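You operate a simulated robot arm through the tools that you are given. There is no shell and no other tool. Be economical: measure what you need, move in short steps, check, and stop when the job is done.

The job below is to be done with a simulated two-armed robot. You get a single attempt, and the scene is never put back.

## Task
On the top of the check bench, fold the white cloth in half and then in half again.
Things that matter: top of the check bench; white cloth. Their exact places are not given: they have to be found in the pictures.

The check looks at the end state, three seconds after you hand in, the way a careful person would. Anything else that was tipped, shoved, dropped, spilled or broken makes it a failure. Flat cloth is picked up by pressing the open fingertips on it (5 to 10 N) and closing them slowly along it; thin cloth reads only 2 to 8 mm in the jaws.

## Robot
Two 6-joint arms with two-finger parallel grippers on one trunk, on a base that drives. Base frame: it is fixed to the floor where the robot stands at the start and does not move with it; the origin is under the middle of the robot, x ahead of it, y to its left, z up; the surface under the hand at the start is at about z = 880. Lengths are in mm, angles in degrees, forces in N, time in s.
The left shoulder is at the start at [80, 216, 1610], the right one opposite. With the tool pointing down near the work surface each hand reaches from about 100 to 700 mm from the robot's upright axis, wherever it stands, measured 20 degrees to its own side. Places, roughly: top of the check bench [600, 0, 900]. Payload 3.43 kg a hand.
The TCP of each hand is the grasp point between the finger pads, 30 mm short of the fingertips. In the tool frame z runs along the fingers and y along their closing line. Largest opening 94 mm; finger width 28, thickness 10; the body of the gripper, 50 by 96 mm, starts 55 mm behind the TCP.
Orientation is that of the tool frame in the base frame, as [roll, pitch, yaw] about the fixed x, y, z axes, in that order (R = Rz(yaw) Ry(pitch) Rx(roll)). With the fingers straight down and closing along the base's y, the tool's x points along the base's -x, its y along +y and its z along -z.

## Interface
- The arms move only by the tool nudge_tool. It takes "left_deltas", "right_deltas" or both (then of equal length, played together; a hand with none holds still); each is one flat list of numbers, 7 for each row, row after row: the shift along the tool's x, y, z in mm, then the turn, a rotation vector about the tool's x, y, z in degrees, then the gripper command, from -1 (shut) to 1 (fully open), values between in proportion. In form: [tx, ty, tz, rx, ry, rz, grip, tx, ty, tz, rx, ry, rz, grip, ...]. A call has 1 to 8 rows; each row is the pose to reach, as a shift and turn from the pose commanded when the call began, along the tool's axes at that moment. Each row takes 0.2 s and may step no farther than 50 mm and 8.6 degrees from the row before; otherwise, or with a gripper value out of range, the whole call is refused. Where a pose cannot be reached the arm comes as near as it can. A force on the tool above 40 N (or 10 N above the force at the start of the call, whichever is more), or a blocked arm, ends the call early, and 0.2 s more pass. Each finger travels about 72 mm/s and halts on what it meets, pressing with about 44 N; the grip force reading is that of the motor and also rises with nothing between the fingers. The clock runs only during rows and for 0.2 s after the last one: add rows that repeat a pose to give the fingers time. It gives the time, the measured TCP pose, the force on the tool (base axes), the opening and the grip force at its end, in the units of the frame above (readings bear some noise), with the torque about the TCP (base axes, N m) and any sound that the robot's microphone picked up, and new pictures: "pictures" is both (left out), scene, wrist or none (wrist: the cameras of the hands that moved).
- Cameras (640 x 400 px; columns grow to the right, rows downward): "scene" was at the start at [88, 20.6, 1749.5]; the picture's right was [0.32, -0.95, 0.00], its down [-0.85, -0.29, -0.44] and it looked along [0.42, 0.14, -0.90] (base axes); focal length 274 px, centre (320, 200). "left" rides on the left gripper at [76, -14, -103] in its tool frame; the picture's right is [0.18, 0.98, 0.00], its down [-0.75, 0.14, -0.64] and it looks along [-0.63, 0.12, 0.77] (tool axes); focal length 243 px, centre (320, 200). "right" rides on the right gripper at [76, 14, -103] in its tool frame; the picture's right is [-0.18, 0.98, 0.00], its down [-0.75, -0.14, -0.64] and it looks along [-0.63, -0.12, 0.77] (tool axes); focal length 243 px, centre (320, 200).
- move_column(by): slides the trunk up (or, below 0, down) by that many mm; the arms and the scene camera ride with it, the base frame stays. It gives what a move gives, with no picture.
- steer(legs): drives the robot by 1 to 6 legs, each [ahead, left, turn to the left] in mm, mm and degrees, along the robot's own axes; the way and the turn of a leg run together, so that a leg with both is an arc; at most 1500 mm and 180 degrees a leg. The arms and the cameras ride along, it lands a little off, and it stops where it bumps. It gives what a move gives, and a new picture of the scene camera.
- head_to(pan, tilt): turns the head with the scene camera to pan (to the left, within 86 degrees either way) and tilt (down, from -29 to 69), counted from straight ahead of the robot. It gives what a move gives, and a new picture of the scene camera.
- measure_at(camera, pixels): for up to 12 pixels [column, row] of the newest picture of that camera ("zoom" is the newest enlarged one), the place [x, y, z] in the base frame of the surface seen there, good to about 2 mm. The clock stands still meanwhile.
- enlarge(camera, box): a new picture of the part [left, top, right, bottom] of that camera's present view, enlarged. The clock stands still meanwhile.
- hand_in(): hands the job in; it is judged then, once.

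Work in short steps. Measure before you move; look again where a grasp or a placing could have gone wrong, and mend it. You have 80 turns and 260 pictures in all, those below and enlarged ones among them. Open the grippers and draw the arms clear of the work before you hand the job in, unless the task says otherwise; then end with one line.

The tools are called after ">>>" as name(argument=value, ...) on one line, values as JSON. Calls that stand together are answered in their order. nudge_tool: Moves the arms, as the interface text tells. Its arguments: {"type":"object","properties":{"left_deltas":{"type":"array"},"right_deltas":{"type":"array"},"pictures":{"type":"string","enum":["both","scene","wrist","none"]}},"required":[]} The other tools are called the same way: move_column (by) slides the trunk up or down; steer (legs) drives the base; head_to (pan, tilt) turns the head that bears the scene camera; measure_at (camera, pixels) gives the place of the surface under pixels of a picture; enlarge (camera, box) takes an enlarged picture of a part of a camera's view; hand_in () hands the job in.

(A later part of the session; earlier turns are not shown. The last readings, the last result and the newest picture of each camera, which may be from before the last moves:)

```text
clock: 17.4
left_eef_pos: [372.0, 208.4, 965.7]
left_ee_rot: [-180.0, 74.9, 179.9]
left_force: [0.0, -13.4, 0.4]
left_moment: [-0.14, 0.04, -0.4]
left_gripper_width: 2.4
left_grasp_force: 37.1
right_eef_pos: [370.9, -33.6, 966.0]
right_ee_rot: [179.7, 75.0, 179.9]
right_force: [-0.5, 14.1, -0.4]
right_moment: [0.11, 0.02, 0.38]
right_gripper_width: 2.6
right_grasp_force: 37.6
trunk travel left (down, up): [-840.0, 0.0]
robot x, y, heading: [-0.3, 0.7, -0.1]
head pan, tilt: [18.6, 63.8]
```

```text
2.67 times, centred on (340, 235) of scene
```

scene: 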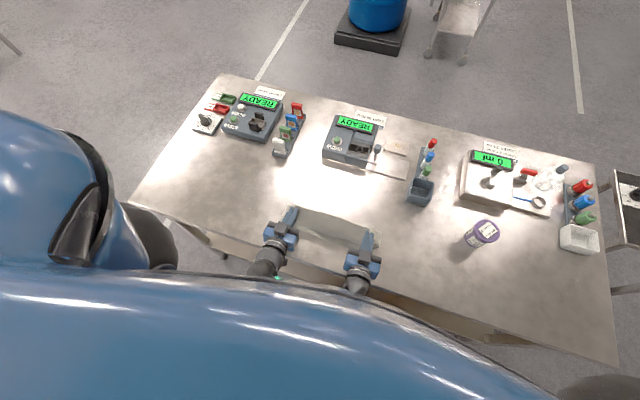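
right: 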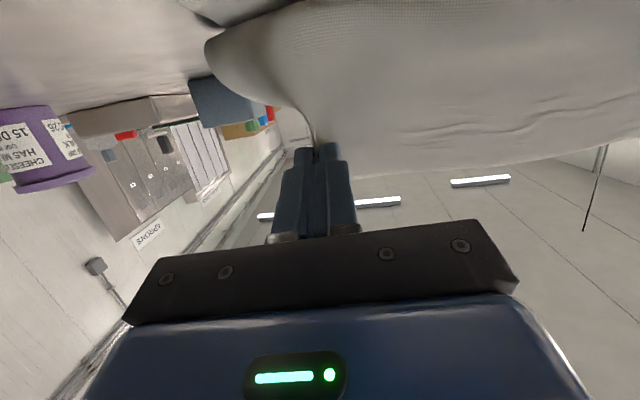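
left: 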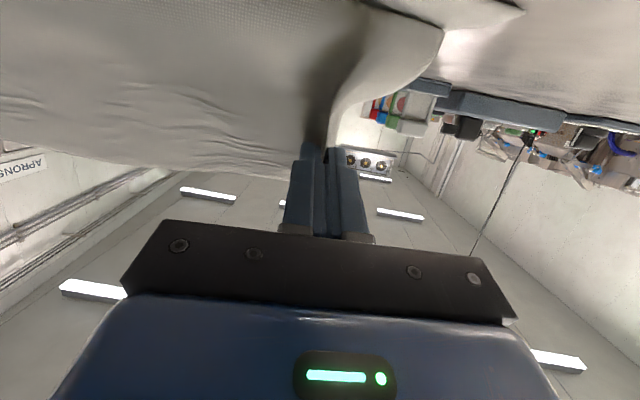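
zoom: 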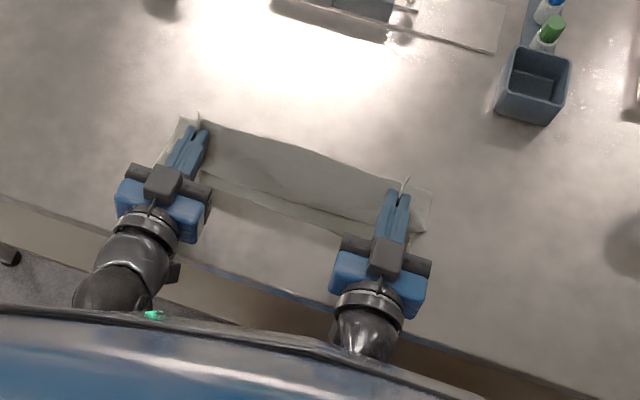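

Good: the sheet now hangs properly from the tips. I lower to about (350, 927) with the cameras off the bench edge, then tilt back to 85°.

>>> nudge_tool(left_deltas=[14, 0, -6, 0, 0, 0, -1, 28, 0, -12, 0, 0, 0, -1, 42, 0, -12, 0, -5, 0, -1, 42, 0, -12, 0, -10, 0, -1], right_deltas=[14, 0, -6, 0, 0, 0, -1, 28, 0, -12, 0, 0, 0, -1, 42, 0, -12, 0, -5, 0, -1, 42, 0, -12, 0, -10, 0, -1])

>>> enlarge(camera="scene", box=[220, 160, 460, 310])

```text
clock: 18.3
left_eef_pos: [355.9, 206.5, 931.1]
left_ee_rot: [177.5, 81.1, 176.9]
left_force: [1.8, -34.9, 7.6]
left_moment: [-0.22, -0.27, -1.08]
left_gripper_width: 2.9
left_grasp_force: 36.6
right_eef_pos: [369.7, -37.1, 972.5]
right_ee_rot: [134.6, 78.4, 131.8]
right_force: [-1.4, 35.2, -7.1]
right_moment: [-0.09, 0.2, 1.19]
right_gripper_width: 2.5
right_grasp_force: 37.3
trunk travel left (down, up): [-840.0, 0.0]
robot x, y, heading: [-0.3, 4.6, 0.0]
head pan, tilt: [18.6, 63.8]
stopped in row 4 (left hand): the force on the tool passed its limit at 46 N (the readings are from after the stop); the commanded pose is now the measured one
```

scene: 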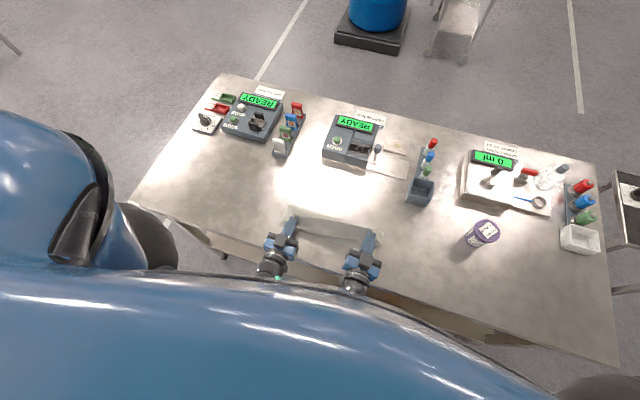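
right: 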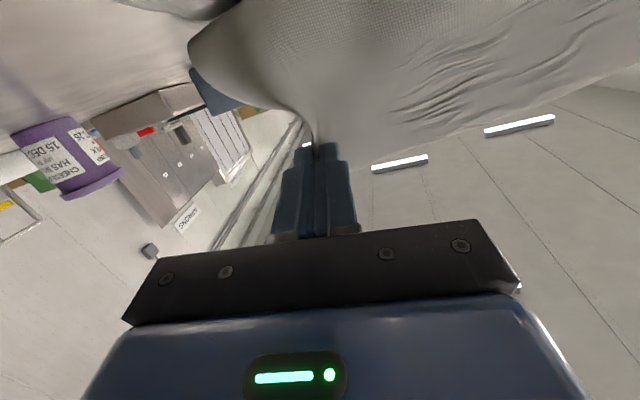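
left: 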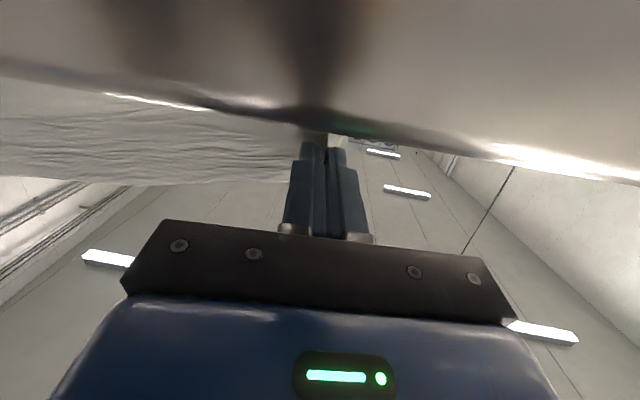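

```text
2.67 times, centred on (340, 235) of scene
```

zoom: 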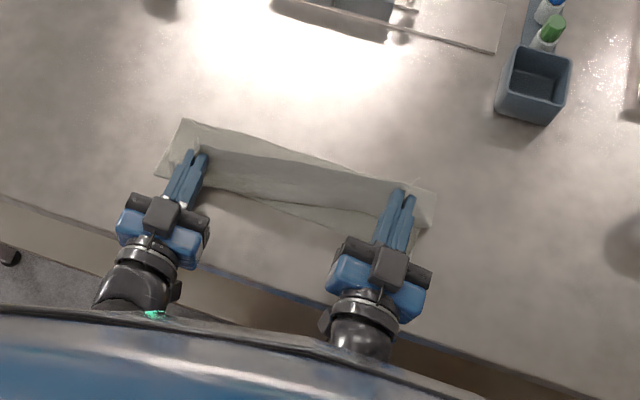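

The right arm couldn't go down (it is at its limit, z 972) while the left did, so the tension rose to 35 N. I raise the left to match, then use the trunk and base to lower both together.

>>> nudge_tool(left_deltas=[-14, -1, 2, 0, 0, 0, -1, -28, -2, 5, 0, 0, 0, -1, -42, -3, 8, 0, 0, 0, -1], pictures="scene")

```text
clock: 19.1
left_eef_pos: [368.6, 204.7, 969.3]
left_ee_rot: [178.5, 80.7, 178.2]
left_force: [0.1, -17.8, 0.0]
left_moment: [-0.06, -0.02, -0.55]
left_gripper_width: 2.4
left_grasp_force: 37.6
right_eef_pos: [368.7, -38.7, 972.8]
right_ee_rot: [134.8, 79.1, 131.5]
right_force: [-0.8, 18.3, -1.3]
right_moment: [-0.04, 0.05, 0.58]
right_gripper_width: 2.8
right_grasp_force: 37.4
trunk travel left (down, up): [-840.0, 0.0]
robot x, y, heading: [4.6, -0.2, 0.1]
head pan, tilt: [18.6, 63.8]
```

scene: 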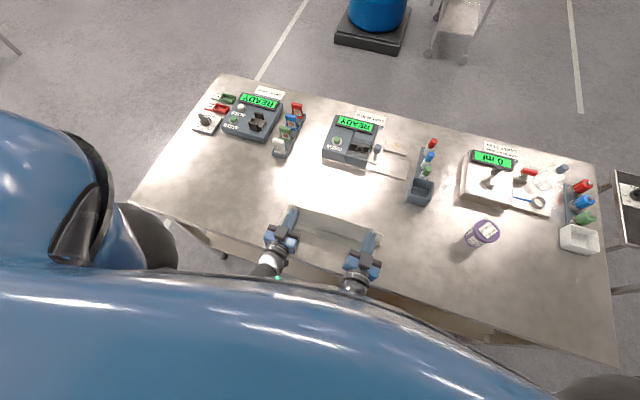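

Level again. I drive back 20 mm, then lower the trunk 42 mm.

>>> steer(legs=[[-20, 0, 0]])

>>> move_column(by=-42)

>>> enlarge(camera="scene", box=[220, 160, 460, 310])

```text
clock: 19.9
left_eef_pos: [353.4, 204.3, 968.3]
left_ee_rot: [178.4, 80.6, 178.2]
left_force: [0.2, -17.7, 0.6]
left_moment: [-0.06, -0.01, -0.55]
left_gripper_width: 2.5
left_grasp_force: 37.0
right_eef_pos: [351.6, -38.4, 972.1]
right_ee_rot: [136.2, 78.9, 133.0]
right_force: [-0.8, 18.0, -1.5]
right_moment: [-0.05, 0.0, 0.6]
right_gripper_width: 2.5
right_grasp_force: 37.4
trunk travel left (down, up): [-840.0, 0.0]
robot x, y, heading: [-22.7, -1.4, 0.0]
head pan, tilt: [18.6, 63.8]
```

scene: 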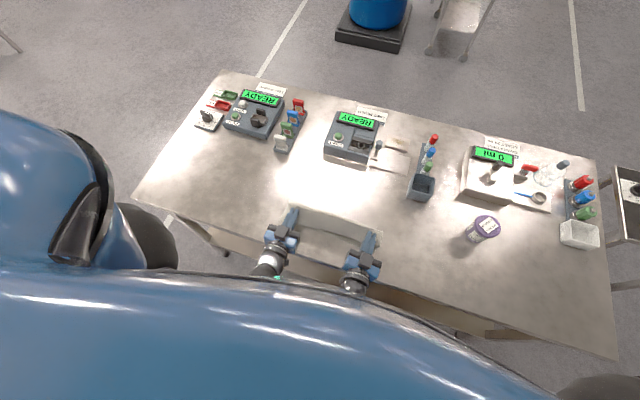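

```text
clock: 20.7
left_eef_pos: [350.2, 203.2, 928.7]
left_ee_rot: [178.5, 80.9, 178.3]
left_force: [0.5, -9.4, -0.2]
left_moment: [-0.03, 0.01, -0.28]
left_gripper_width: 2.4
left_grasp_force: 37.0
right_eef_pos: [352.6, -34.7, 935.9]
right_ee_rot: [131.0, 78.5, 127.6]
right_force: [-0.2, 8.8, -0.1]
right_moment: [-0.06, 0.04, 0.27]
right_gripper_width: 2.6
right_grasp_force: 37.6
trunk travel left (down, up): [-798.0, 42.0]
robot x, y, heading: [-19.7, -3.5, 0.0]
head pan, tilt: [18.6, 63.8]
```

```text
2.67 times, centred on (340, 235) of scene
```

zoom: 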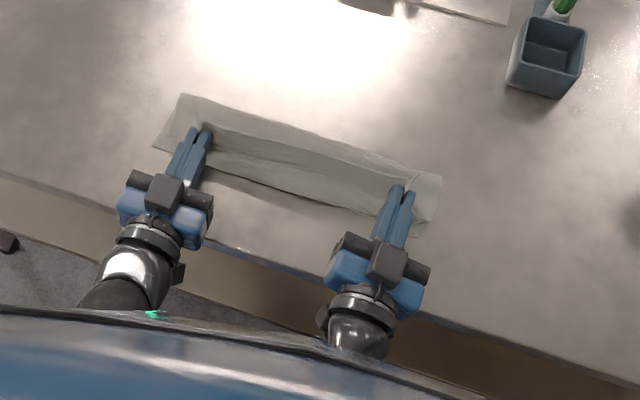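

I measure the fold line and the near edges before the last bit of lowering.

>>> measure_at(camera="zoom", pixels=[[182, 97], [290, 135], [436, 178], [157, 145], [300, 197], [350, 212], [424, 228], [215, 135], [280, 155], [370, 180], [250, 188], [320, 175]])

```text
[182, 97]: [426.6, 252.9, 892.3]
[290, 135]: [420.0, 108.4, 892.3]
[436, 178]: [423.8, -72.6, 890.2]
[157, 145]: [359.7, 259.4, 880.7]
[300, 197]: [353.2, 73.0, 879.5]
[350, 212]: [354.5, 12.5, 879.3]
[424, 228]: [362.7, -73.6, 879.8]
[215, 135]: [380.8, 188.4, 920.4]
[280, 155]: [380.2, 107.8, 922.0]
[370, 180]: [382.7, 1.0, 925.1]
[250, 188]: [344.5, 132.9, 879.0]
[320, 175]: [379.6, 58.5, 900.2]
```

The fold line sits at x≈425 rather than 478, because slack from the earlier Z shape stayed in. I raise the held edge forward over and past x=478 to open the fold again. I'll then back the base off for arm room and come down a tight arc.

>>> nudge_tool(left_deltas=[-33, 0, 15, 0, 0, 0, -1, -66, 0, 30, 0, 0, 0, -1, -71, 0, 65, 0, 0, 0, -1, -76, 0, 99, 0, 0, 0, -1, -71, 0, 135, 0, 0, 0, -1, -63, 0, 172, 0, 0, 0, -1], right_deltas=[-33, 0, 15, 0, 0, 0, -1, -64, 0, 30, 0, 0, 0, -1, -67, 0, 65, 0, 0, 0, -1, -70, 0, 99, 0, 0, 0, -1, -64, 0, 135, 0, 0, 0, -1, -56, 0, 172, 0, 0, 0, -1])

>>> enlarge(camera="scene", box=[220, 140, 460, 290])

```text
clock: 21.6
left_eef_pos: [425.2, 200.3, 986.8]
left_ee_rot: [178.9, 80.5, 177.9]
left_force: [-0.1, -22.2, 1.1]
left_moment: [-0.11, -0.02, -0.69]
left_gripper_width: 2.8
left_grasp_force: 36.2
right_eef_pos: [420.8, -43.8, 990.5]
right_ee_rot: [134.6, 79.0, 132.4]
right_force: [0.3, 21.5, -0.6]
right_moment: [-0.06, 0.03, 0.69]
right_gripper_width: 2.9
right_grasp_force: 37.4
trunk travel left (down, up): [-798.0, 42.0]
robot x, y, heading: [-21.0, -0.3, -0.0]
head pan, tilt: [18.6, 63.8]
stopped in row 4 (right hand): the force on the tool passed its limit at 42 N (the readings are from after the stop); the commanded pose is now the measured one
```

scene: 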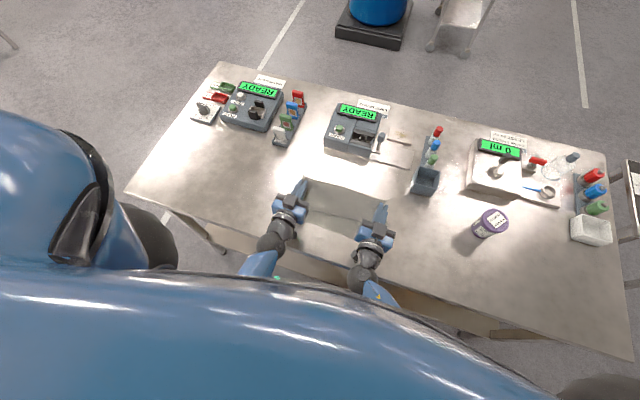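
right: 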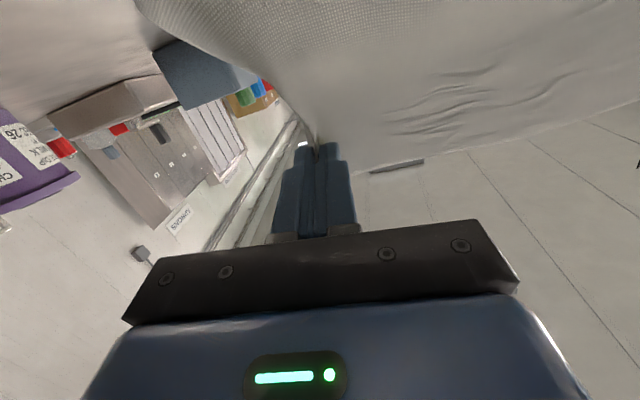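
left: 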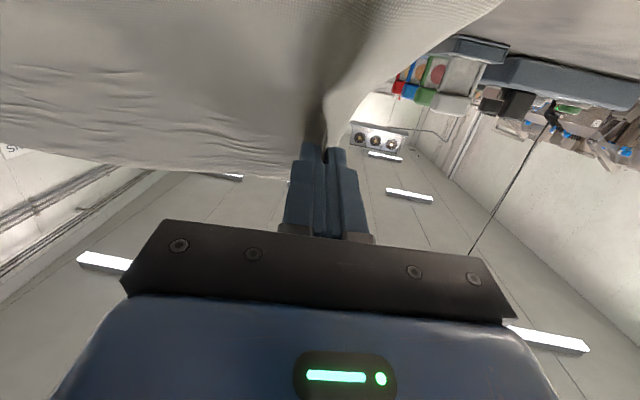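

```text
2.67 times, centred on (340, 215) of scene
```

zoom: 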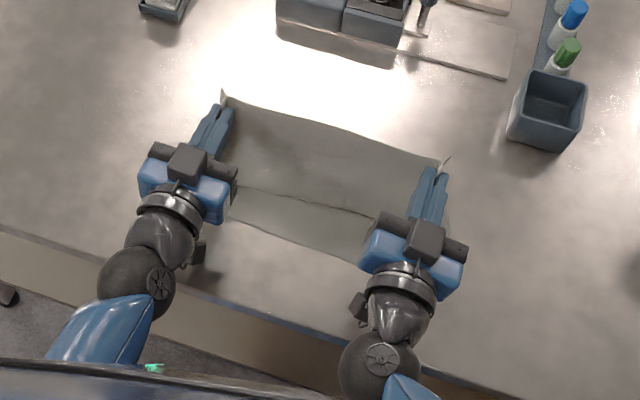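

The spacing widened from a slight misalignment of the right hand. I bring the right hand in by a few mm, correct its heading by 2°, and go on forward past the fold line.

>>> nudge_tool(left_deltas=[1, 0, 27, 0, 0, 0, -1, 3, 0, 54, 0, 0, 0, -1, 4, 0, 80, 0, 0, 0, -1, 5, 0, 107, 0, 0, 0, -1], right_deltas=[1, 7, 27, -1, 0, 0, -1, 4, 8, 54, -2, 0, 0, -1, 6, 9, 82, -2, 0, 0, -1, 8, 10, 110, -2, 0, 0, -1])

>>> enlarge(camera="scene", box=[220, 140, 460, 290])

```text
clock: 22.6
left_eef_pos: [528.0, 200.1, 964.9]
left_ee_rot: [179.0, 80.6, 178.1]
left_force: [-1.5, -14.9, 2.7]
left_moment: [-0.07, 0.31, -0.46]
left_gripper_width: 2.6
left_grasp_force: 37.1
right_eef_pos: [531.5, -43.1, 969.5]
right_ee_rot: [133.3, 79.0, 132.5]
right_force: [0.1, 14.4, -1.3]
right_moment: [-0.07, -0.01, 0.49]
right_gripper_width: 2.5
right_grasp_force: 37.5
trunk travel left (down, up): [-798.0, 42.0]
robot x, y, heading: [-18.1, -0.3, 0.3]
head pan, tilt: [18.6, 63.8]
```

scene: 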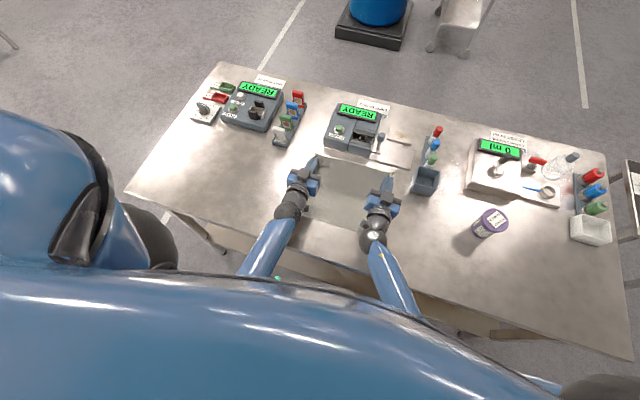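
right: 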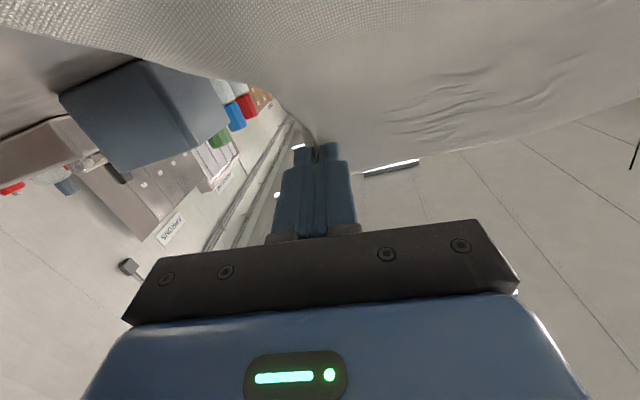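
left: 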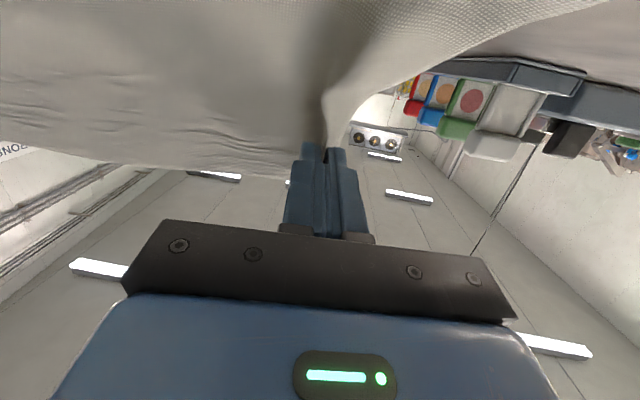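

```text
2.67 times, centred on (340, 215) of scene
```

zoom: 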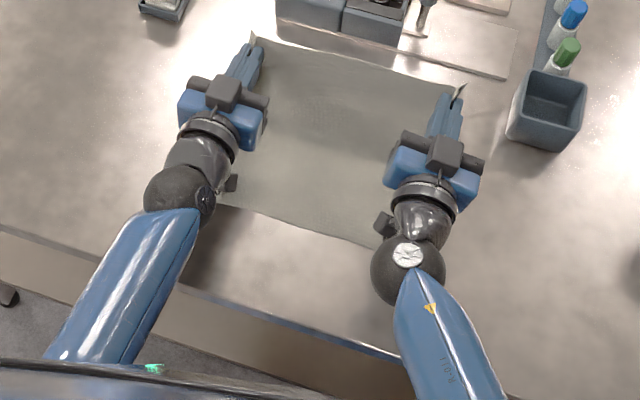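

The sheet is open again. I drive back 80 mm, which brings the tips over x≈478.

>>> steer(legs=[[-80, 0, 0]])

>>> enlarge(camera="scene", box=[220, 120, 460, 270])

```text
clock: 23.6
left_eef_pos: [455.2, 198.9, 965.1]
left_ee_rot: [178.5, 80.5, 177.8]
left_force: [2.5, -15.5, 6.4]
left_moment: [-0.07, 0.78, -0.46]
left_gripper_width: 2.5
left_grasp_force: 37.4
right_eef_pos: [457.7, -43.5, 967.6]
right_ee_rot: [133.8, 78.8, 133.0]
right_force: [0.7, 14.5, -0.2]
right_moment: [-0.08, 0.04, 0.5]
right_gripper_width: 2.4
right_grasp_force: 37.8
trunk travel left (down, up): [-798.0, 42.0]
robot x, y, heading: [-98.4, 3.1, -0.1]
head pan, tilt: [18.6, 63.8]
```

scene: 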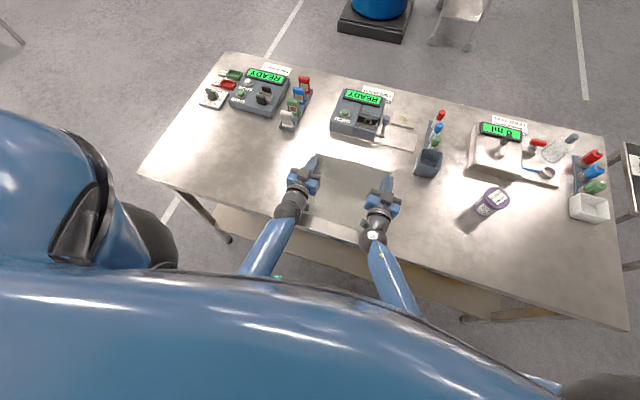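

```text
2.67 times, centred on (340, 195) of scene
```

zoom: 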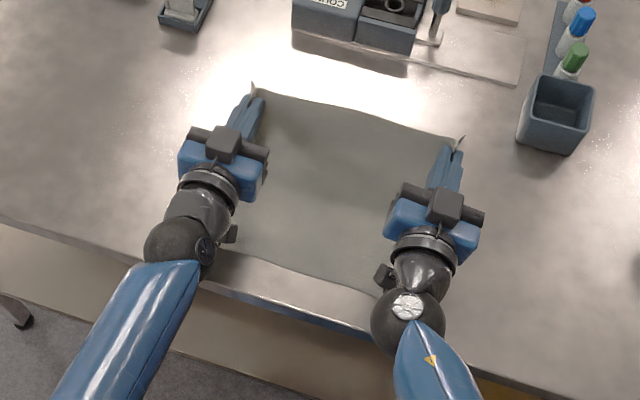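

The near edge looks dragged toward the bench's front, probably by a wrist camera pressing on the cloth. I measure it.

>>> measure_at(camera="zoom", pixels=[[222, 249], [290, 268], [350, 283], [380, 291], [330, 310], [262, 100], [360, 115], [440, 135], [320, 180], [330, 230], [222, 265]])

```text
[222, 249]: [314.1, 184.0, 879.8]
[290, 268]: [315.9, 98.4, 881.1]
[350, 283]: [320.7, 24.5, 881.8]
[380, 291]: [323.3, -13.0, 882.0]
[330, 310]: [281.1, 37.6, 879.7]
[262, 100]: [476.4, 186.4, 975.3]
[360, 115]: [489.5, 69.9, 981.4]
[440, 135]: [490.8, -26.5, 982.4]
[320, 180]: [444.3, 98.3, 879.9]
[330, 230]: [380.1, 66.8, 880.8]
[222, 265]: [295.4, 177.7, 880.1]
```

The near edge is now at x≈314–323, still on the bench (its front edge is at 281), so the fold line should be at x≈445. I lift and reduce the tilt to 60° to get the cameras up off the cloth, with the tips over x≈450.

>>> nudge_tool(left_deltas=[-16, 0, -4, 0, 7, 0, -1, -20, 0, -19, 0, 14, 0, -1, -22, 0, -35, 0, 20, 0, -1], right_deltas=[-16, 0, -4, 0, 7, 0, -1, -20, 0, -16, 0, 14, 0, -1, -21, 0, -29, 0, 20, 0, -1])

>>> enlarge(camera="scene", box=[220, 120, 460, 270])

```text
clock: 24.4
left_eef_pos: [417.2, 199.1, 995.9]
left_ee_rot: [179.8, 60.9, 179.0]
left_force: [-0.2, -14.0, 0.7]
left_moment: [-0.21, -0.06, -0.38]
left_gripper_width: 2.5
left_grasp_force: 36.9
left hand out of reach, approached as far as the arm can: row 1
right_eef_pos: [425.9, -46.5, 997.3]
right_ee_rot: [162.6, 61.5, 163.8]
right_force: [-1.1, 14.9, -0.4]
right_moment: [0.11, 0.01, 0.42]
right_gripper_width: 2.5
right_grasp_force: 37.2
trunk travel left (down, up): [-798.0, 42.0]
robot x, y, heading: [-97.1, -1.9, -0.1]
head pan, tilt: [18.6, 63.8]
```

scene: 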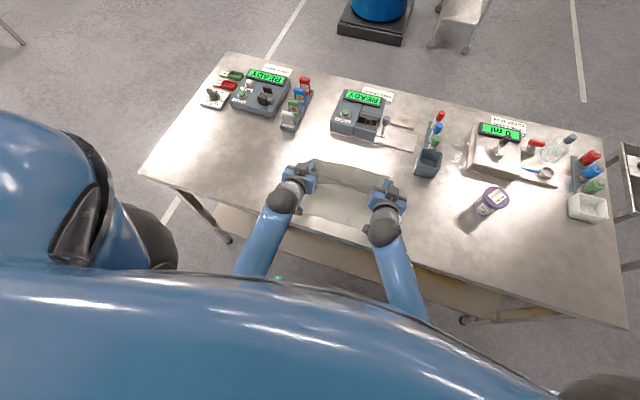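
right: 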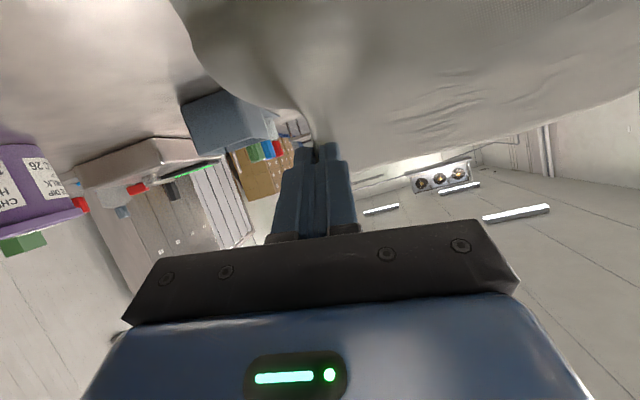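
left: 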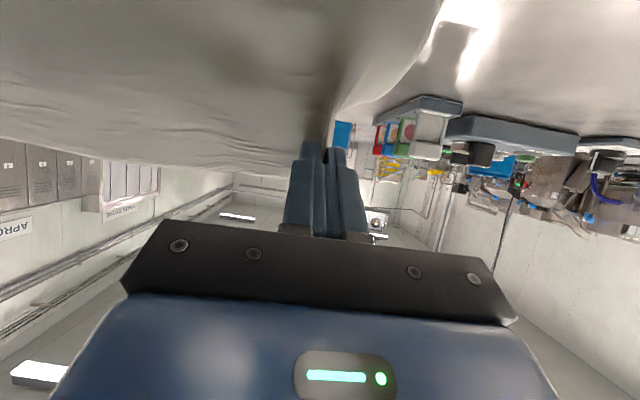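

```text
2.67 times, centred on (340, 195) of scene
```

zoom: 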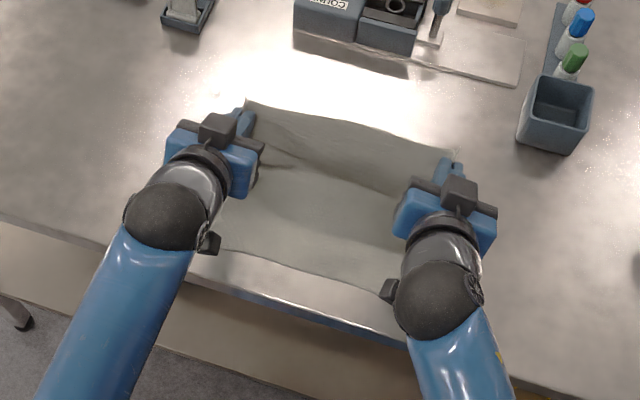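

I measure a profile of the sheet between the hands to see where the fold forms.

>>> measure_at(camera="zoom", pixels=[[340, 128], [337, 138], [334, 148], [330, 158], [327, 168], [324, 178], [321, 190], [316, 205], [312, 220], [305, 245], [300, 265], [370, 283]])

```text
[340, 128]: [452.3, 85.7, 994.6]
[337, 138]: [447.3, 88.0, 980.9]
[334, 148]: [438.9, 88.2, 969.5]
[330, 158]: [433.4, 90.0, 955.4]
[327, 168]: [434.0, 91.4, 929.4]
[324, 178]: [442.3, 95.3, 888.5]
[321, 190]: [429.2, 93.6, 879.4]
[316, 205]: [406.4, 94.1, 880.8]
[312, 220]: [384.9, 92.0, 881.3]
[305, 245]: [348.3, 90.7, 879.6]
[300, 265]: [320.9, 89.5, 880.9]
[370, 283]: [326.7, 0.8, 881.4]
```

The bottom layer lies flat from x=321 to 440 and the sheet rises at x≈443, which is just right. I bring the tips down a tight arc of about 105 mm radius around that line.

>>> nudge_tool(left_deltas=[15, 0, -19, 0, 0, 0, -1, 30, 0, -38, 0, 0, 0, -1, 47, 0, -44, 0, 0, 0, -1, 64, 0, -50, 0, 0, 0, -1], right_deltas=[15, -1, -19, 0, 0, 0, -1, 30, -1, -38, 0, 0, 0, -1, 47, -2, -44, 0, 0, 0, -1, 64, -3, -50, 0, 0, 0, -1])

>>> enlarge(camera="scene", box=[220, 120, 460, 270])

```text
clock: 25.4
left_eef_pos: [342.9, 198.8, 962.6]
left_ee_rot: [179.5, 60.9, 178.8]
left_force: [1.4, -15.4, 0.8]
left_moment: [-0.2, -0.01, -0.39]
left_gripper_width: 2.4
left_grasp_force: 37.0
right_eef_pos: [353.2, -43.8, 963.8]
right_ee_rot: [163.1, 61.5, 163.9]
right_force: [-1.3, 15.2, -0.3]
right_moment: [0.11, 0.01, 0.43]
right_gripper_width: 2.6
right_grasp_force: 37.1
trunk travel left (down, up): [-798.0, 42.0]
robot x, y, heading: [-94.2, -1.5, -0.1]
head pan, tilt: [18.6, 63.8]
```

scene: 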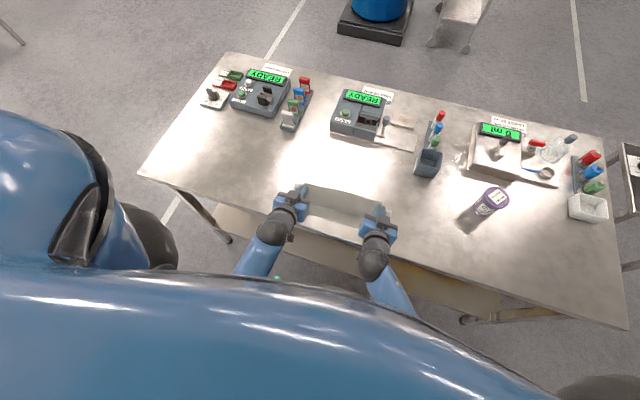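
right: 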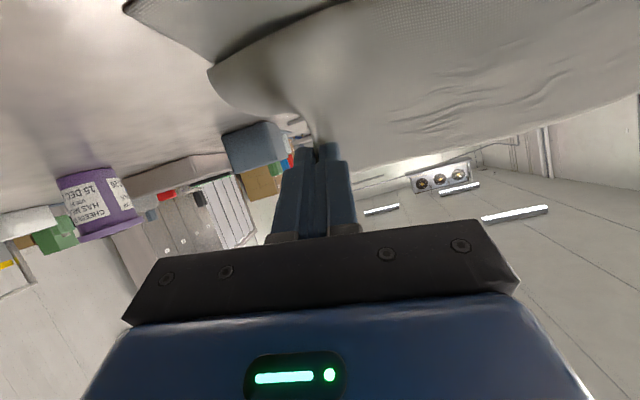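
left: 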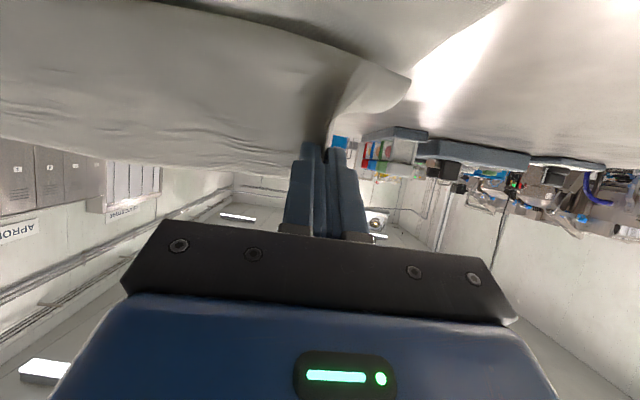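

```text
2.67 times, centred on (340, 195) of scene
```

zoom: 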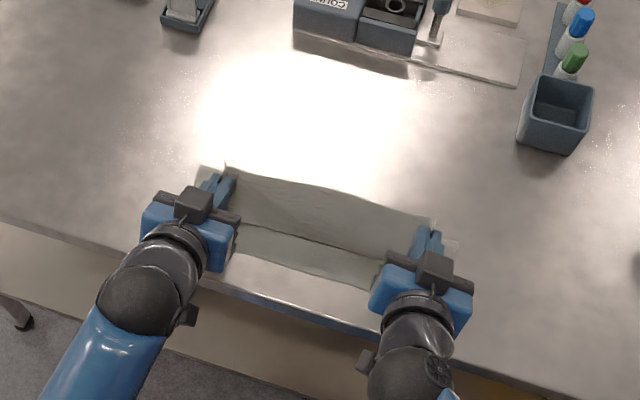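

I measure the back outline (the fold), the standing sheet and the near edge.

>>> measure_at(camera="zoom", pixels=[[203, 168], [456, 240], [330, 195], [327, 205], [324, 215], [321, 225], [318, 235], [314, 245], [308, 258], [304, 268], [236, 250], [365, 287]])

>>> measure_at(camera="left", pixels=[[405, 85], [345, 45], [420, 60], [200, 8]])

```text
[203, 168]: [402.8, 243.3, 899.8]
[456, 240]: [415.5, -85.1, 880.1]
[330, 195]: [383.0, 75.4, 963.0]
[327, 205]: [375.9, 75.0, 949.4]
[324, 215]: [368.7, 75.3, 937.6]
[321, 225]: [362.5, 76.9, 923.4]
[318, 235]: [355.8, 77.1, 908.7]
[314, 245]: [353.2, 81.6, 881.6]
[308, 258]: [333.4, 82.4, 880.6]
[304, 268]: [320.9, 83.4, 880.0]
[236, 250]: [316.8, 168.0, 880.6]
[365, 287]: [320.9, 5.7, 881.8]
```

```text
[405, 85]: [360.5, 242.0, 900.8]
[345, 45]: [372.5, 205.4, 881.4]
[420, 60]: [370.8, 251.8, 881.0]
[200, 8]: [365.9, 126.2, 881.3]
```

With the tilt at 60° the held edge forces the sheet down toward me, so it touches down at x≈353 and the fold slips back to about 405. I go back up over the fold line at 85° tilt (cameras high enough this time), level the right hand's small roll, then come down with the sheet held vertical.

>>> nudge_tool(left_deltas=[-20, 0, 5, 0, -6, 0, -1, -36, 0, 16, 0, -12, 0, -1, -46, 0, 31, 0, -18, 0, -1, -54, 0, 46, 0, -24, 0, -1], right_deltas=[-20, 1, 5, 0.7, -6, -1.7, -1, -36, 2, 16, 1.5, -12, -3.5, -1, -46, 3, 31, 2, -18, -5, -1, -54, 4, 46, 3, -24, -7, -1])

>>> enlarge(camera="scene", box=[220, 120, 460, 270])

```text
clock: 26.4
left_eef_pos: [394.6, 204.4, 989.2]
left_ee_rot: [177.7, 79.0, 178.5]
left_force: [4.4, -33.4, -0.1]
left_moment: [-0.3, -0.06, -1.01]
left_gripper_width: 2.5
left_grasp_force: 37.6
left hand out of reach, approached as far as the arm can: row 3, 4
right_eef_pos: [419.6, -40.9, 989.7]
right_ee_rot: [170.5, 86.5, 168.9]
right_force: [-3.0, 32.4, -1.6]
right_moment: [0.08, 0.01, 1.06]
right_gripper_width: 2.7
right_grasp_force: 37.6
trunk travel left (down, up): [-798.0, 42.0]
robot x, y, heading: [-97.8, 0.3, 0.0]
head pan, tilt: [18.6, 63.8]
```

scene: 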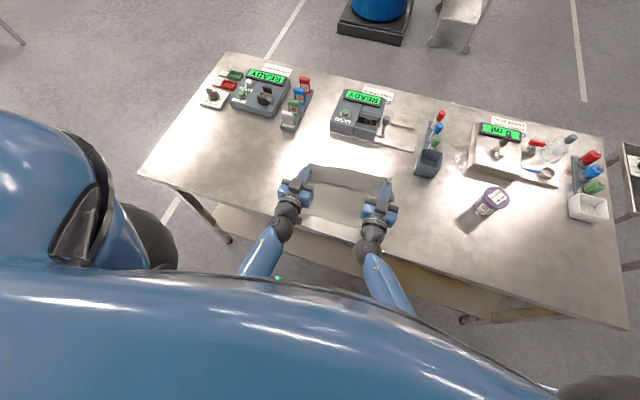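
right: 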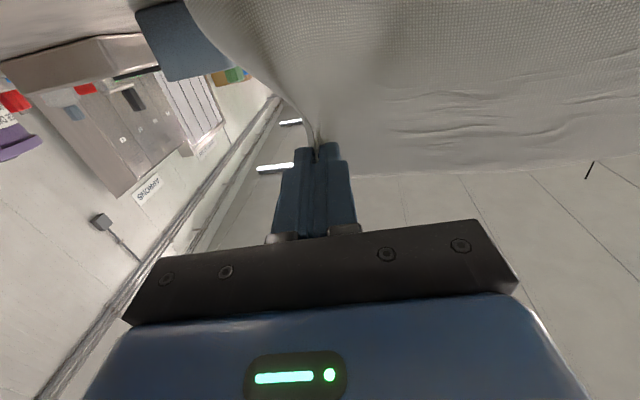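
left: 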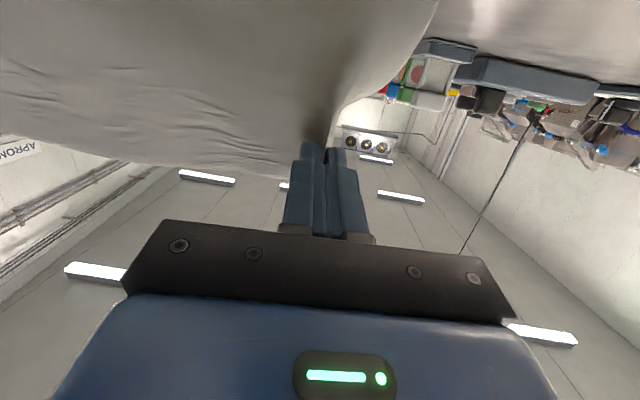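

```text
2.67 times, centred on (340, 195) of scene
```

zoom: 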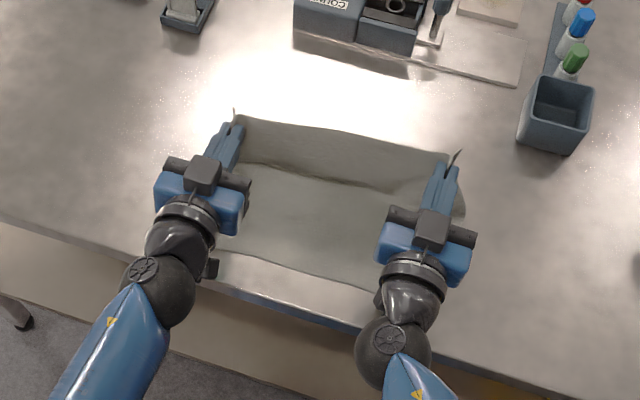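

The left arm is at its wrist limit, and this grip (rib across the edge) acts as a clamp on the sheet's angle. A better grip has its rib along the edge, so that the sheet can hinge below vertical fingers. I'll lay the sheet flat again first, driving forward 95 mm with the edge held up.

>>> steer(legs=[[95, 0, 0]])

```text
clock: 27.5
left_eef_pos: [480.0, 204.5, 991.6]
left_ee_rot: [177.2, 79.3, 178.1]
left_force: [3.2, -35.4, 1.1]
left_moment: [-0.32, -0.06, -1.06]
left_gripper_width: 2.6
left_grasp_force: 37.2
right_eef_pos: [507.0, -39.8, 991.9]
right_ee_rot: [170.1, 86.7, 168.5]
right_force: [-3.7, 35.2, -0.2]
right_moment: [0.04, 0.07, 1.14]
right_gripper_width: 2.6
right_grasp_force: 37.9
trunk travel left (down, up): [-798.0, 42.0]
robot x, y, heading: [-5.0, 1.8, 0.0]
head pan, tilt: [18.6, 63.8]
```

scene: 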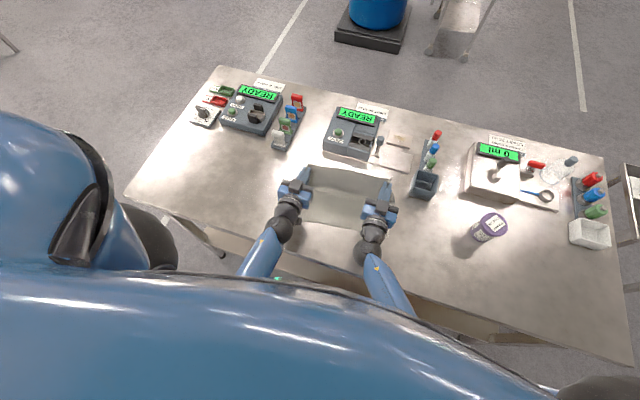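

I un-tilt both hands by 64° while moving forward and lower, to lay the sheet back out.

>>> nudge_tool(left_deltas=[2, 0, 6, 0, 8, 0, -1, 5, 0, 12, 0, 16, 0, -1, 8, 0, 18, 0, 24, 0, -1, 10, 0, 24, 0, 32, 0, -1, 13, 0, 30, 0, 40, 0, -1, 16, 0, 36, 0, 48, 0, -1, 18, 0, 42, 0, 56, 0, -1, 21, 0, 47, 0, 64, 0, -1], right_deltas=[2, 1, 6, 0, 8, 0, -1, 5, 2, 12, 0, 16, 0, -1, 8, 3, 18, 0, 24, 0, -1, 10, 3, 24, 0, 32, 0, -1, 13, 3, 30, 0, 40, 0, -1, 16, 3, 36, 0, 48, 0, -1, 18, 3, 42, 0, 56, 0, -1, 21, 3, 47, 0, 64, 0, -1], pictures="scene")

```text
clock: 28.1
left_eef_pos: [494.3, 212.1, 993.9]
left_ee_rot: [169.5, 70.6, 172.6]
left_force: [2.0, -23.5, 1.3]
left_moment: [-0.41, -0.06, -0.66]
left_gripper_width: 2.6
left_grasp_force: 37.6
left hand out of reach, approached as far as the arm can: row 1
right_eef_pos: [519.9, -30.9, 988.8]
right_ee_rot: [175.3, 75.0, 175.3]
right_force: [-3.4, 22.9, -0.5]
right_moment: [0.2, 0.02, 0.73]
right_gripper_width: 2.4
right_grasp_force: 36.9
trunk travel left (down, up): [-798.0, 42.0]
robot x, y, heading: [-4.2, 2.8, -0.1]
head pan, tilt: [18.6, 63.8]
stopped in row 2 (right hand): the force on the tool passed its limit at 46 N (the readings are from after the stop); the commanded pose is now the measured one
```

scene: 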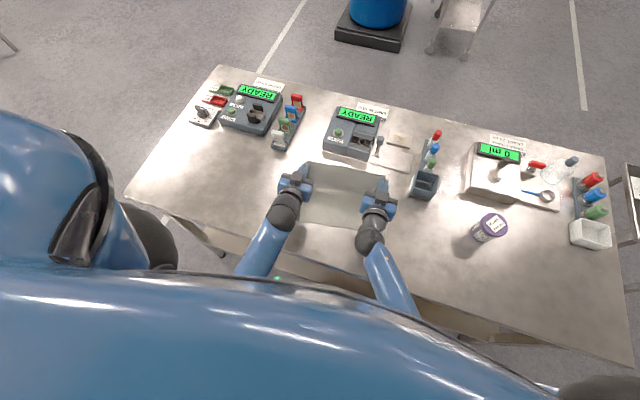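

Stopped by the tension; both arms are now re-based. I align the left with the right and continue.

>>> nudge_tool(left_deltas=[4, -1, 15, 0, 8, 0, -1, 8, -2, 27, 0, 16, 0, -1, 12, -2, 36, 0, 24, 0, -1, 16, -2, 44, 0, 32, 0, -1, 20, -2, 52, 0, 40, 0, -1, 24, -2, 60, 0, 48, 0, -1, 28, -2, 67, 0, 56, 0, -1, 32, -2, 75, 0, 64, 0, -1], right_deltas=[5, 3, 3, 0, 8, 0, -1, 10, 4, 8, 0, 16, 0, -1, 14, 4, 14, 0, 24, 0, -1, 19, 4, 20, 0, 32, 0, -1, 24, 4, 26, 0, 40, 0, -1, 29, 4, 33, 0, 48, 0, -1, 34, 4, 40, 0, 56, 0, -1, 38, 4, 46, 0, 64, 0, -1], pictures="scene")

```text
clock: 29.9
left_eef_pos: [560.7, 218.3, 935.0]
left_ee_rot: [176.7, 6.3, -177.6]
left_force: [0.4, -27.7, 0.3]
left_moment: [-0.89, -0.01, -0.09]
left_gripper_width: 2.3
left_grasp_force: 37.2
right_eef_pos: [559.6, -27.4, 935.9]
right_ee_rot: [178.8, 10.6, 179.1]
right_force: [-0.5, 28.3, -0.2]
right_moment: [0.88, 0.03, 0.23]
right_gripper_width: 2.8
right_grasp_force: 37.5
trunk travel left (down, up): [-798.0, 42.0]
robot x, y, heading: [-3.0, 0.8, -0.4]
head pan, tilt: [18.6, 63.8]
```

scene: 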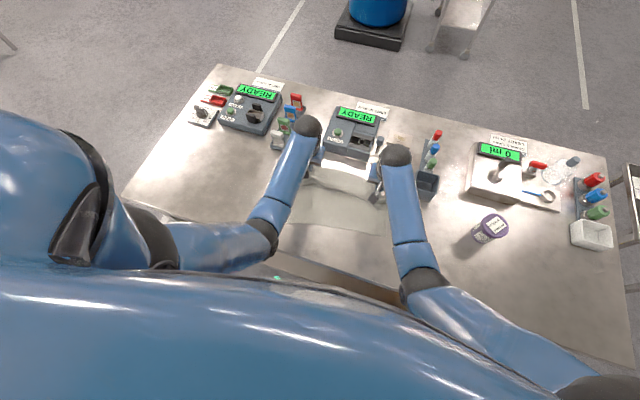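

Nearly down. I lower to contact height, level the hands, then open to let the cloth lie flat and lift.

>>> nudge_tool(left_deltas=[-3, -2, 10, -1.5, 3, 1, -1, -3, -3, 21, -3.3, 6.3, 2.4, -1, -3, -3, 21, -3.3, 6.3, 2.4, -0.6, -3, -3, 21, -3.3, 6.3, 2.4, -0.2, -3, -3, 16, -3.3, 6.3, 2.4, 0.3, -3, -3, -20, -3.3, 6.3, 2.4, 0.3, -3, -3, -65, -3.3, 6.3, 2.4, 0.3], right_deltas=[-3, 2, 10, -0.6, 5, -0.5, -1, -3, 3, 21, -1.2, 10.6, -0.9, -1, -3, 3, 21, -1.2, 10.6, -0.9, -0.6, -3, 3, 21, -1.2, 10.6, -0.9, -0.2, -3, 3, 16, -1.2, 10.6, -0.9, 0.3, -3, 3, -20, -1.2, 10.6, -0.9, 0.3, -3, 3, -65, -1.2, 10.6, -0.9, 0.3])

>>> enlarge(camera="scene", box=[230, 130, 450, 268])

```text
clock: 31.5
left_eef_pos: [550.3, 212.6, 998.2]
left_ee_rot: [172.9, 0.1, -179.5]
left_force: [-0.4, -0.8, 0.5]
left_moment: [0.01, 0.0, -0.02]
left_gripper_width: 61.0
left_grasp_force: 0.1
right_eef_pos: [544.5, -29.0, 1004.7]
right_ee_rot: [177.9, 0.2, -179.7]
right_force: [-0.7, 0.7, 0.5]
right_moment: [0.03, -0.01, 0.0]
right_gripper_width: 61.4
right_grasp_force: 0.1
trunk travel left (down, up): [-798.0, 42.0]
robot x, y, heading: [-1.9, 0.5, -0.1]
head pan, tilt: [18.6, 63.8]
```

scene: 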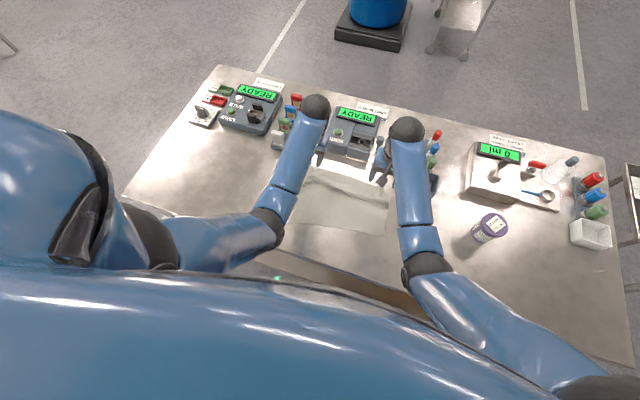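
right: 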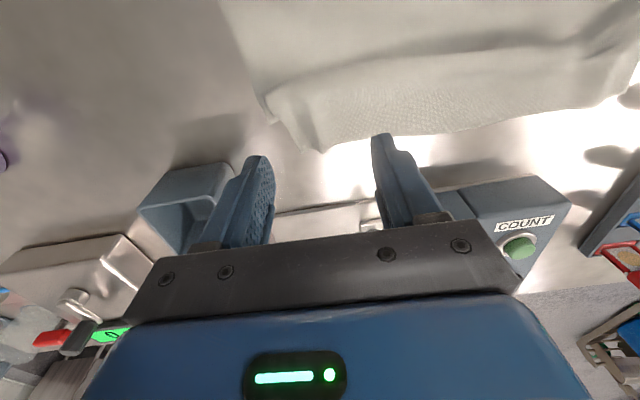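
left: 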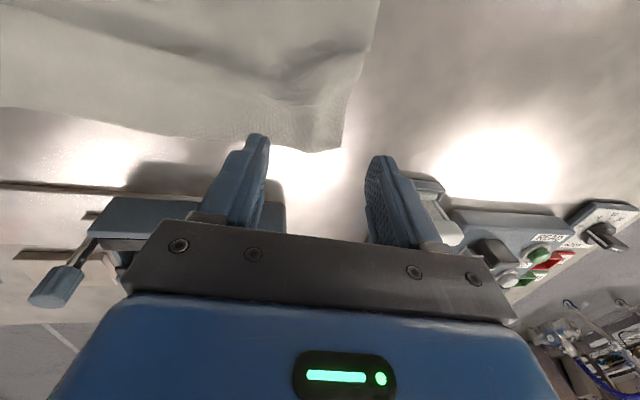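

```text
2.90 times, centred on (340, 199) of scene
```

zoom: 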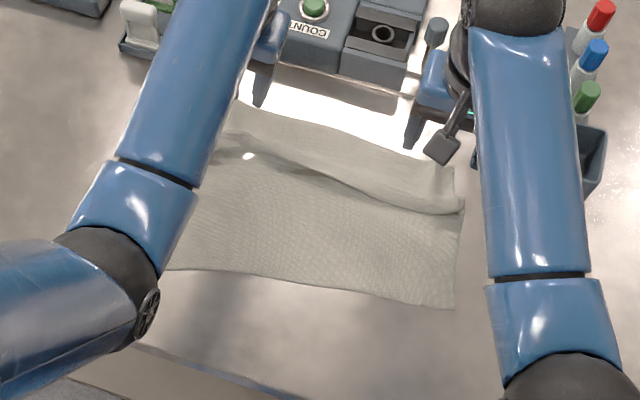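

The cloth lies out again but with a ridge across it at about zoom (350,185). I measure the corners and the ridge.

>>> measure_at(camera="zoom", pixels=[[245, 107], [340, 135], [450, 168], [453, 305], [300, 280], [172, 268], [350, 180], [345, 192], [340, 205], [360, 165], [250, 150], [460, 210]])

>>> measure_at(camera="left", pixels=[[338, 150], [350, 95], [377, 5], [270, 145], [100, 112], [280, 70], [280, 95]])

>>> measure_at(camera="right", pixels=[[322, 150], [268, 108], [225, 5], [420, 135], [600, 100], [400, 75], [400, 55]])

```text
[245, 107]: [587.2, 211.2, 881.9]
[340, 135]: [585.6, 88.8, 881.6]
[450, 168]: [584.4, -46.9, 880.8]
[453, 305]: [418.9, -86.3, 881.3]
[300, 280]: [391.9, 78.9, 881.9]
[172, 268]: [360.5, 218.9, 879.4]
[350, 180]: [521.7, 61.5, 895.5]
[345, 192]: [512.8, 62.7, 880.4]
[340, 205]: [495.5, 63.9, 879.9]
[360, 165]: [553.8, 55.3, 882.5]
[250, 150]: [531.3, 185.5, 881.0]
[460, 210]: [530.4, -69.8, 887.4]
```

```text
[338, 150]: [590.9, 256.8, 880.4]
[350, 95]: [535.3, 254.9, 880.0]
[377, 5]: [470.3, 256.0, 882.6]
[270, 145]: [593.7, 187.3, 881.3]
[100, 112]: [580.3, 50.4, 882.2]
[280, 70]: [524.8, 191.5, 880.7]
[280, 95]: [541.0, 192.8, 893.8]
```

```text
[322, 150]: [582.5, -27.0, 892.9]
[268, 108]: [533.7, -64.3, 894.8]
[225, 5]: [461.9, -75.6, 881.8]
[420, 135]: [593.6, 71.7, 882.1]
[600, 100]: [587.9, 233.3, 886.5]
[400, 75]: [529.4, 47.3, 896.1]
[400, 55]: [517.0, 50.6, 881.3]
```

The cloth is skewed: the far edge is at x≈587, but the near edge runs from 360 (left) to 419 (right), with a tuck at x≈525 that is deepest on the right. I'll pin the far part with the left fingertips and drag the near-right part back with the right ones. First I position the hands.

>>> nudge_tool(left_deltas=[-5, -38, 10, 2, 0, 0, -0.36, -10, -76, 20, 4, 0, 0, -0.36, -15, -114, 30, 7, 0, 0, -0.36, -20, -152, 40, 7, 0, 0, -0.36, -20, -152, 78, 7, 0, 0, -0.36], right_deltas=[30, -8, 0, 1, 0, 0, -0.36, 60, -16, 10, 2, 0, 0, -0.36, 104, -24, 20, 2, 0, 0, -0.36, 104, -29, 50, 2, 0, 0, -0.36, 104, -29, 84, 2, 0, 0, -0.36])

```text
clock: 32.7
left_eef_pos: [579.9, 66.5, 912.3]
left_ee_rot: [-179.9, 0.8, -179.6]
left_force: [3.7, -1.5, 23.8]
left_moment: [0.02, -0.03, 0.03]
left_gripper_width: 30.1
left_grasp_force: 0.1
right_eef_pos: [440.8, -52.4, 918.4]
right_ee_rot: [179.7, 0.3, -179.7]
right_force: [0.0, 0.1, -0.4]
right_moment: [0.03, -0.01, -0.01]
right_gripper_width: 30.2
right_grasp_force: 0.0
trunk travel left (down, up): [-798.0, 42.0]
robot x, y, heading: [-2.6, -2.7, 0.3]
head pan, tilt: [18.6, 63.8]
```

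scene: 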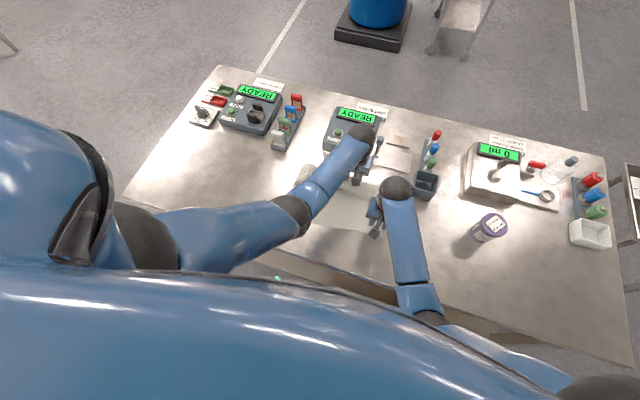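
right: 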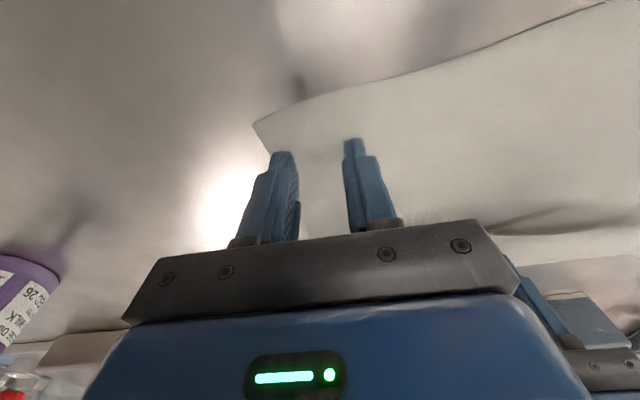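
left: 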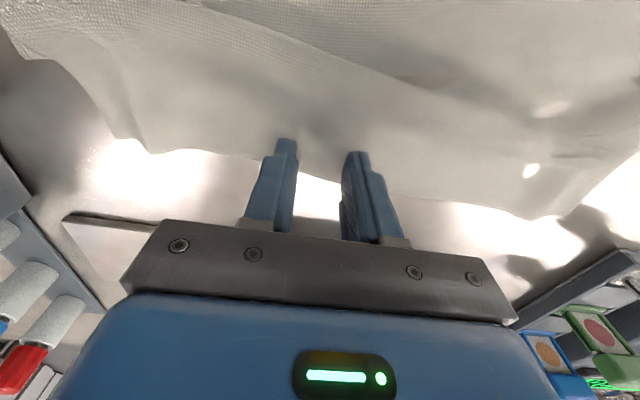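

The left is pinning (24 N) on the far part. I press the right fingers down.

>>> nudge_tool(right_deltas=[0, 0, 5, 0, 0, 0, -0.36, 0, 0, 8, 0, 0, 0, -0.36], pictures="none")

```text
clock: 33.2
left_eef_pos: [580.5, 65.5, 911.8]
left_ee_rot: [-179.8, 0.7, -179.4]
left_force: [-2.7, -0.1, 18.6]
left_moment: [0.02, 0.14, 0.02]
left_gripper_width: 29.9
left_grasp_force: 0.1
right_eef_pos: [442.0, -53.3, 911.1]
right_ee_rot: [179.9, 0.1, -179.7]
right_force: [0.5, -0.9, 3.3]
right_moment: [-0.07, 0.02, -0.04]
right_gripper_width: 30.3
right_grasp_force: 0.5
trunk travel left (down, up): [-798.0, 42.0]
robot x, y, heading: [-1.4, -0.7, -0.1]
head pan, tilt: [18.6, 63.8]
stopped in row 2 (left hand): the force on the tool passed its limit at 41 N (the readings are from after the stop); the commanded pose is now the measured one
```

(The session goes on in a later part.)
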